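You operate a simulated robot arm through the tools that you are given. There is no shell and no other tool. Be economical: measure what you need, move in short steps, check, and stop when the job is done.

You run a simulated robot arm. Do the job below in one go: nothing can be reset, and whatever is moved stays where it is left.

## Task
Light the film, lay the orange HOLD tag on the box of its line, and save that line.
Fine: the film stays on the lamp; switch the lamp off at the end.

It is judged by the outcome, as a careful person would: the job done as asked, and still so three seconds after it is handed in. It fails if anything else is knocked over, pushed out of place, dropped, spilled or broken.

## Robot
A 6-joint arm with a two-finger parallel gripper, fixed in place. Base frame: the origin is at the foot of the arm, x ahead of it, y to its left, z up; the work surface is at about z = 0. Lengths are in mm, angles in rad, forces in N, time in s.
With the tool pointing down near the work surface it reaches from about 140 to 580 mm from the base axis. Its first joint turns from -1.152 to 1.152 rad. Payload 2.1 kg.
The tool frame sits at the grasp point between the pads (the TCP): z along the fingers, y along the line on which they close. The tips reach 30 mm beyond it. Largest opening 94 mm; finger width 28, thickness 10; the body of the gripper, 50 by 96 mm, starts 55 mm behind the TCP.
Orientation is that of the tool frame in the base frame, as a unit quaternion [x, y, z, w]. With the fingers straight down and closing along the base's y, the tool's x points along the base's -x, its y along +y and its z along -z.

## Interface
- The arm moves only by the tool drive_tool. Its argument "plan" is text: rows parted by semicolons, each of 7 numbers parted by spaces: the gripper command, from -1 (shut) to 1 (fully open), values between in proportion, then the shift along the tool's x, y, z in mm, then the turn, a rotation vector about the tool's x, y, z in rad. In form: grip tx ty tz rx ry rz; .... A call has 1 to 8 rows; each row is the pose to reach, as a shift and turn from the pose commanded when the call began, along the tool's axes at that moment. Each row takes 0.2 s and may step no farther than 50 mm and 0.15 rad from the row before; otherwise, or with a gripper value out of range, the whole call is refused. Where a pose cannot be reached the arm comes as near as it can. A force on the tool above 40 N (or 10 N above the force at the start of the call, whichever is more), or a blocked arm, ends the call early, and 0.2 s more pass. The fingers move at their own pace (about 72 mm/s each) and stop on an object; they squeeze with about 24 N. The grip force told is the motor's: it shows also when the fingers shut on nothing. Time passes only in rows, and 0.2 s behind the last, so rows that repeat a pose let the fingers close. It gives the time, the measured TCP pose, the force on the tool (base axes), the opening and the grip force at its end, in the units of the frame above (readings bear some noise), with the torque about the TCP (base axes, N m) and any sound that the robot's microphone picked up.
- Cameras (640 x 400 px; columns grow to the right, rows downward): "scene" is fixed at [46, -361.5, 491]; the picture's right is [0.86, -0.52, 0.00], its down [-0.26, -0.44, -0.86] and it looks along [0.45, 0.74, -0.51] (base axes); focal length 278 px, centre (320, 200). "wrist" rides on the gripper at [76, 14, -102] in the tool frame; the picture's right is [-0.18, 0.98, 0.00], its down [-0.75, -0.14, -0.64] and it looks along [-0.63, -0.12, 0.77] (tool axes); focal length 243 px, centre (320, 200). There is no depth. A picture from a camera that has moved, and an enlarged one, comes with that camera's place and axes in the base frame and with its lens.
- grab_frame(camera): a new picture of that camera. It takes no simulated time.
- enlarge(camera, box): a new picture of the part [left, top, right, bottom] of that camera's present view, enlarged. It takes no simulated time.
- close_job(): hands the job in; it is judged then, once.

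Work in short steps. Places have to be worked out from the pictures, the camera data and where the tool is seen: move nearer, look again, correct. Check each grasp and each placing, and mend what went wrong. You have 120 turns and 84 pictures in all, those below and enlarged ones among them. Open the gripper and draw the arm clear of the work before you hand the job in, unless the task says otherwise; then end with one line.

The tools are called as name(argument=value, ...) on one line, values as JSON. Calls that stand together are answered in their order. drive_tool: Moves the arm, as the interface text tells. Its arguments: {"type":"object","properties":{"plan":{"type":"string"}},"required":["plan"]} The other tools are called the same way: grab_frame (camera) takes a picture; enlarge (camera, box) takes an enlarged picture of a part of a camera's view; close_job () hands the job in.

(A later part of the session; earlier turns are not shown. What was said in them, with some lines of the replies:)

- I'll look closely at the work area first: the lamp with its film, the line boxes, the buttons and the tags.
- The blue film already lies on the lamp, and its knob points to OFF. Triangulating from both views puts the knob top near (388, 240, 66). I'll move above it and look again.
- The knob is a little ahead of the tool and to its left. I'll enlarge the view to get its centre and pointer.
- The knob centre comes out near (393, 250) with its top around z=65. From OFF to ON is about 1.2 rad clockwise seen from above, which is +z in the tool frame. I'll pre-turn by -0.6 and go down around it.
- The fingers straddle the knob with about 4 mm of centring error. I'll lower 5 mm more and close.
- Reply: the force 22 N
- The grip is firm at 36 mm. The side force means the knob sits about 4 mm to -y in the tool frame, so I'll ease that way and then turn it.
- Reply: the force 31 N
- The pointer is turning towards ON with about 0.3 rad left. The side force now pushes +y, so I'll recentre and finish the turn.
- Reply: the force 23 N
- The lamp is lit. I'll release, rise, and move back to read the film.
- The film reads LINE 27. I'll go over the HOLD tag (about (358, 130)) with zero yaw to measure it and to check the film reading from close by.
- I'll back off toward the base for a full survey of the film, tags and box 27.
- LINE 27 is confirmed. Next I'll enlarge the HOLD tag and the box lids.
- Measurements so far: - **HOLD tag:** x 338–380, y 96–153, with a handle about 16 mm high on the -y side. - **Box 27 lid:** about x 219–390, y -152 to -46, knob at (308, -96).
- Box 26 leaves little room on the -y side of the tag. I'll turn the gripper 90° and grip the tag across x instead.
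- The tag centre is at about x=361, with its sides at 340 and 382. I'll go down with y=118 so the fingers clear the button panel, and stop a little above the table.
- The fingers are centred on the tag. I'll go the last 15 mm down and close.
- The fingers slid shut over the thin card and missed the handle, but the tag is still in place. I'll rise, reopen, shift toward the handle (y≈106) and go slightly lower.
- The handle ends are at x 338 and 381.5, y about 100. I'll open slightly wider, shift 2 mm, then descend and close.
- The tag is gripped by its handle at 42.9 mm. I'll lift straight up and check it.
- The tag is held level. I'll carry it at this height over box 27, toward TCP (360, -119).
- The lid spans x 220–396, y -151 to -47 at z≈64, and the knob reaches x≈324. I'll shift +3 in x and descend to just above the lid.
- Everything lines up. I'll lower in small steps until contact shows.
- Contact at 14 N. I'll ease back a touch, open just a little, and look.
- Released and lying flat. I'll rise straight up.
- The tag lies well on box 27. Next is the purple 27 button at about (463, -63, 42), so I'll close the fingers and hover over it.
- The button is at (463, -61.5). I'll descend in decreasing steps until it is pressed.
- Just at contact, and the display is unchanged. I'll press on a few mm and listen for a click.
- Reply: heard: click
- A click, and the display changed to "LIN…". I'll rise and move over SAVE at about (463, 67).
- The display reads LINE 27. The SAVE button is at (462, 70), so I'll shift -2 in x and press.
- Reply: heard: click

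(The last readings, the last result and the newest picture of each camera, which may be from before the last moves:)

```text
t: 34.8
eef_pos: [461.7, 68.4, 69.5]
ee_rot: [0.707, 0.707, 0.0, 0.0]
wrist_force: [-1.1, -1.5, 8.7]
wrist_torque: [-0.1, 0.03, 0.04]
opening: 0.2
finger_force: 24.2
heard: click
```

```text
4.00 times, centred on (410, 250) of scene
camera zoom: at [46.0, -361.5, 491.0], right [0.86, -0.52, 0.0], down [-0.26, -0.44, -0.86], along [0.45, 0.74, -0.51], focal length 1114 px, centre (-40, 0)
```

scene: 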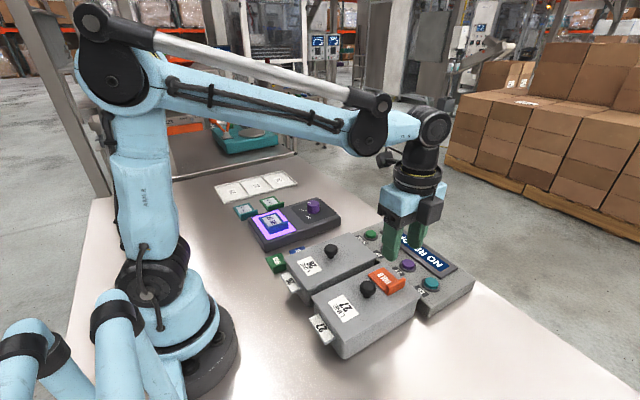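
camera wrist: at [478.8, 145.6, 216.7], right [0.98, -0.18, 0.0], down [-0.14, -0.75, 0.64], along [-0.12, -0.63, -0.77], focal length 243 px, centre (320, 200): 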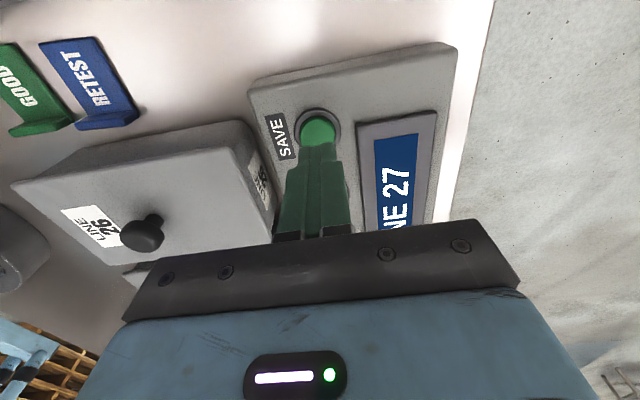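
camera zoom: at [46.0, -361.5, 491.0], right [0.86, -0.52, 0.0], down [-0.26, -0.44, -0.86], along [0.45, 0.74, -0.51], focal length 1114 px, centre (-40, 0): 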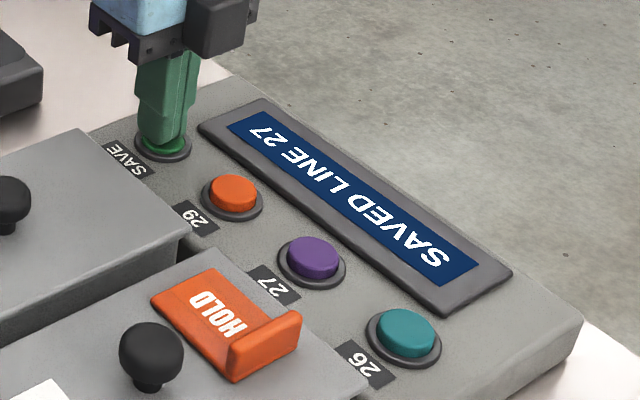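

Saved: the display shows SAVED LINE 27. I'll rise and return above the lamp knob (recomputed centre about (396, 250)), turning the yaw back to about +0.6.

drive_tool(plan="-1 0 0 -40 0 0 0; -1 0 0 -85 0 0 0; -1 30 -10 -90 0 0 -0.15; -1 60 -20 -90 0 0 -0.3; -1 90 -30 -90 0 0 -0.45; -1 120 -42 -90 0 0 -0.6; -1 150 -54 -90 0 0 -0.75; 0.28 181 -65 -90 0 0 -0.9")

drive_tool(plan="0.28 0 0 25 0 0 0; 0.28 0 0 45 0 0 0; 0.28 0 0 45 0 0 0")

grab_frame(camera="wrist")

```text
t: 36.6
eef_pos: [394.4, 247.1, 161.8]
ee_rot: [0.328, 0.945, 0.001, 0.0]
wrist_force: [0.1, 0.3, -0.1]
wrist_torque: [-0.03, -0.01, -0.01]
opening: 52.9
finger_force: 0.0
```

```text
t: 37.4
eef_pos: [394.6, 249.0, 114.8]
ee_rot: [0.328, 0.945, 0.001, 0.001]
wrist_force: [0.2, -0.6, -0.1]
wrist_torque: [0.01, -0.01, 0.03]
opening: 60.2
finger_force: 0.0
```

```text
38 pictures are left
camera wrist: at [344.2, 307.5, 217.3], right [0.75, 0.66, 0.0], down [0.5, -0.58, 0.64], along [0.42, -0.48, -0.77], focal length 243 px, centre (320, 200)
```

wrist: 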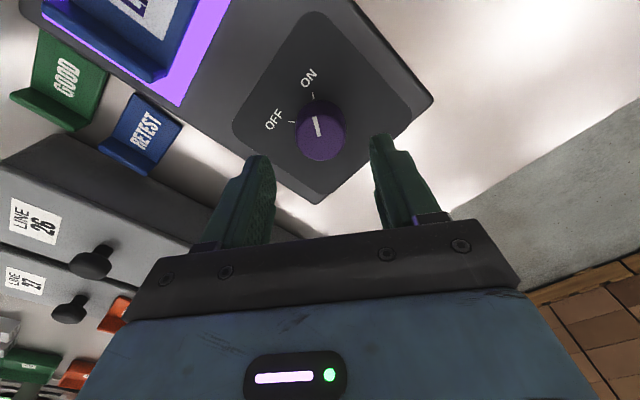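

The knob needs about +3 mm in tool x and +2.5 mm in tool y. I'll descend around it and close.

drive_tool(plan="0.28 3 2.5 12 0 0 0; 0.28 3 2.5 25 0 0 0; 0.28 3 2.5 33 0 0 0; 0.28 3 2.5 37.5 0 0 0; -1 3 2.5 37.5 0 0 0; -1 3 2.5 37.5 0 0 0; -1 3 2.5 37.5 0 0 0")

grab_frame(camera="wrist")

```text
t: 39.0
eef_pos: [391.3, 253.0, 77.5]
ee_rot: [0.329, 0.944, -0.002, -0.002]
wrist_force: [-15.4, -15.5, -2.8]
wrist_torque: [-0.56, 0.0, -0.05]
opening: 36.0
finger_force: 45.1
```

```text
37 pictures are left
camera wrist: at [342.2, 310.8, 179.3], right [0.75, 0.66, 0.0], down [0.5, -0.58, 0.64], along [0.42, -0.49, -0.77], focal length 243 px, centre (320, 200)
```

wrist: 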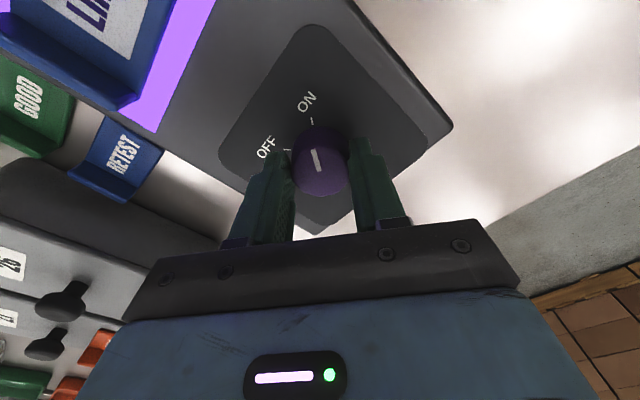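

Gripped firmly. I'll relieve the side force (-4 in tool y) and turn back toward OFF.

drive_tool(plan="-1 0 -3.5 0 0 0 0; -1 0 -3.5 0 0 0 -0.15; -1 0 -3.5 0 0 0 -0.3; -1 0 -3.5 0 0 0 -0.45; -1 0 -3.5 0 0 0 -0.6")

```text
t: 40.2
eef_pos: [391.7, 249.7, 77.6]
ee_rot: [0.034, 0.999, 0.001, 0.0]
wrist_force: [-4.2, 1.5, 9.0]
wrist_torque: [0.14, 0.37, -0.03]
opening: 36.2
finger_force: 44.8
```

Forces are low. I'll continue the turn by another 0.62 rad.

drive_tool(plan="-1 0 0 0 0 0 -0.15; -1 0 0 0 0 0 -0.3; -1 0 0 0 0 0 -0.45; -1 0 0 0 0 0 -0.58; -1 0 0 0 0 0 -0.66; -1 0 0 0 0 0 -0.66")

grab_frame(camera="wrist")

enlarge(camera="scene", box=[220, 170, 380, 270])

```text
t: 41.6
eef_pos: [393.2, 248.7, 77.4]
ee_rot: [-0.291, 0.957, -0.003, -0.001]
wrist_force: [0.3, -21.5, 6.6]
wrist_torque: [-0.75, 0.71, -0.44]
opening: 36.4
finger_force: 45.1
```

```text
36 pictures are left
camera wrist: at [321.9, 218.9, 179.4], right [-0.39, 0.92, 0.0], down [0.7, 0.3, 0.64], along [0.59, 0.25, -0.77], focal length 243 px, centre (320, 200)
```

wrist: 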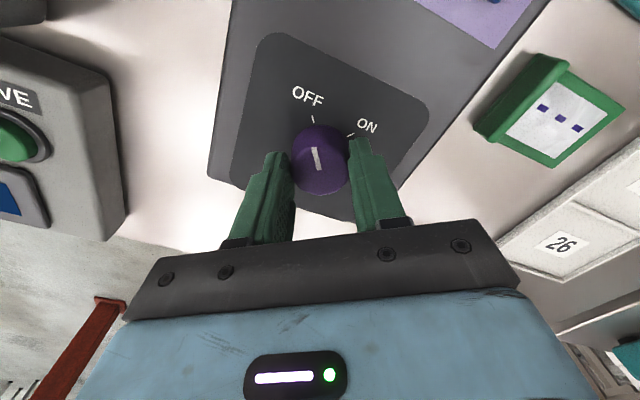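

```text
4.00 times, centred on (300, 220) of scene
camera zoom: at [46.0, -361.5, 491.0], right [0.86, -0.52, 0.0], down [-0.26, -0.44, -0.86], along [0.45, 0.74, -0.51], focal length 1114 px, centre (400, 120)
```

zoom: 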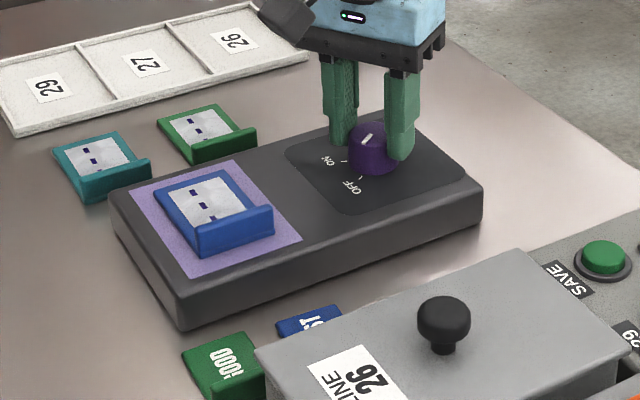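

The lamp is off and the knob is at OFF. I'll release, rise and draw clear.

drive_tool(plan="0.28 0 0 0 0 0 0; 0.28 0 0 0 0 0 0; 0.28 0 0 -30 0 0 0; 0.28 0 0 -70 0 0 0; 0.28 0 0 -110 0 0 0; 0.28 0 0 -150 0 0 0; 0.28 30 0 -180 0 0 0; 1 70 0 -200 0 0 0")

grab_frame(camera="scene")

enlarge(camera="scene", box=[220, 170, 380, 270])

enlarge(camera="scene", box=[290, 210, 490, 335])

```text
t: 43.4
eef_pos: [334.0, 211.6, 277.0]
ee_rot: [-0.291, 0.957, 0.001, 0.0]
wrist_force: [0.5, 0.2, -0.9]
wrist_torque: [0.01, 0.01, -0.01]
opening: 93.9
finger_force: 0.0
```

```text
34 pictures are left
```

scene: 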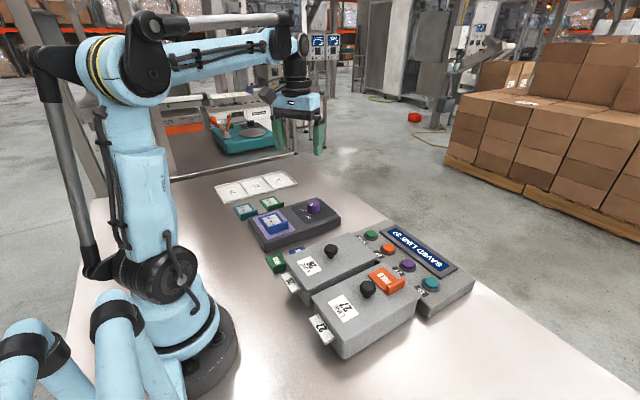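

```text
4.00 times, centred on (300, 220) of scene
camera zoom: at [46.1, -361.5, 491.0], right [0.86, -0.52, 0.0], down [-0.26, -0.44, -0.86], along [0.45, 0.74, -0.51], focal length 1114 px, centre (400, 120)
```

zoom: 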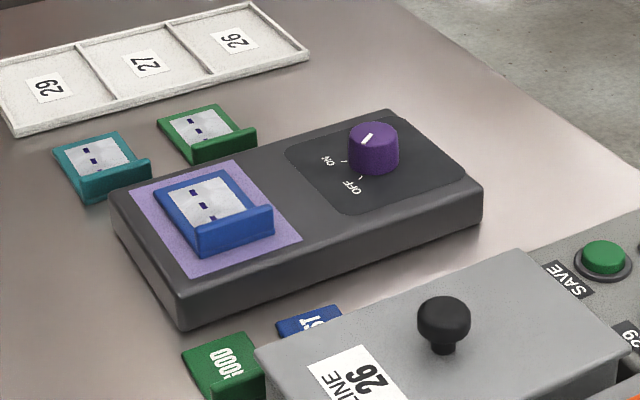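

```text
3.20 times, centred on (390, 272) of scene
camera zoom: at [46.1, -361.5, 491.0], right [0.86, -0.52, 0.0], down [-0.26, -0.44, -0.86], along [0.45, 0.74, -0.51], focal length 891 px, centre (96, -32)
```

zoom: 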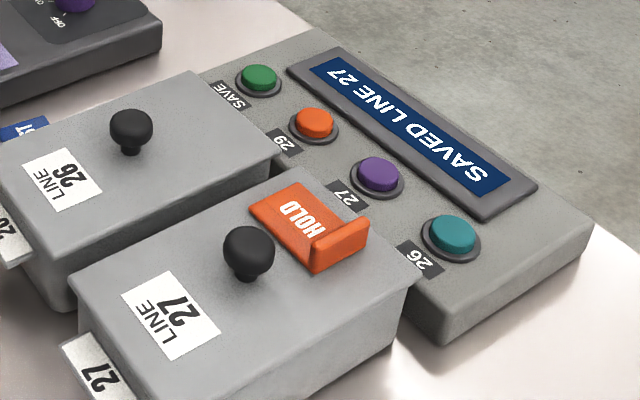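

The final pictures show the tag on box 27, the display at SAVED LINE 27, the lamp off with the film still on it, and nothing else moved. The gripper is open and clear, so I'm handing in.

close_job()

```text
The job is handed in.
```

The film read LINE 27: the orange HOLD tag lies on the LINE 27 box, line 27 is saved (display reads SAVED LINE 27), and the lamp is off with the film still on it.
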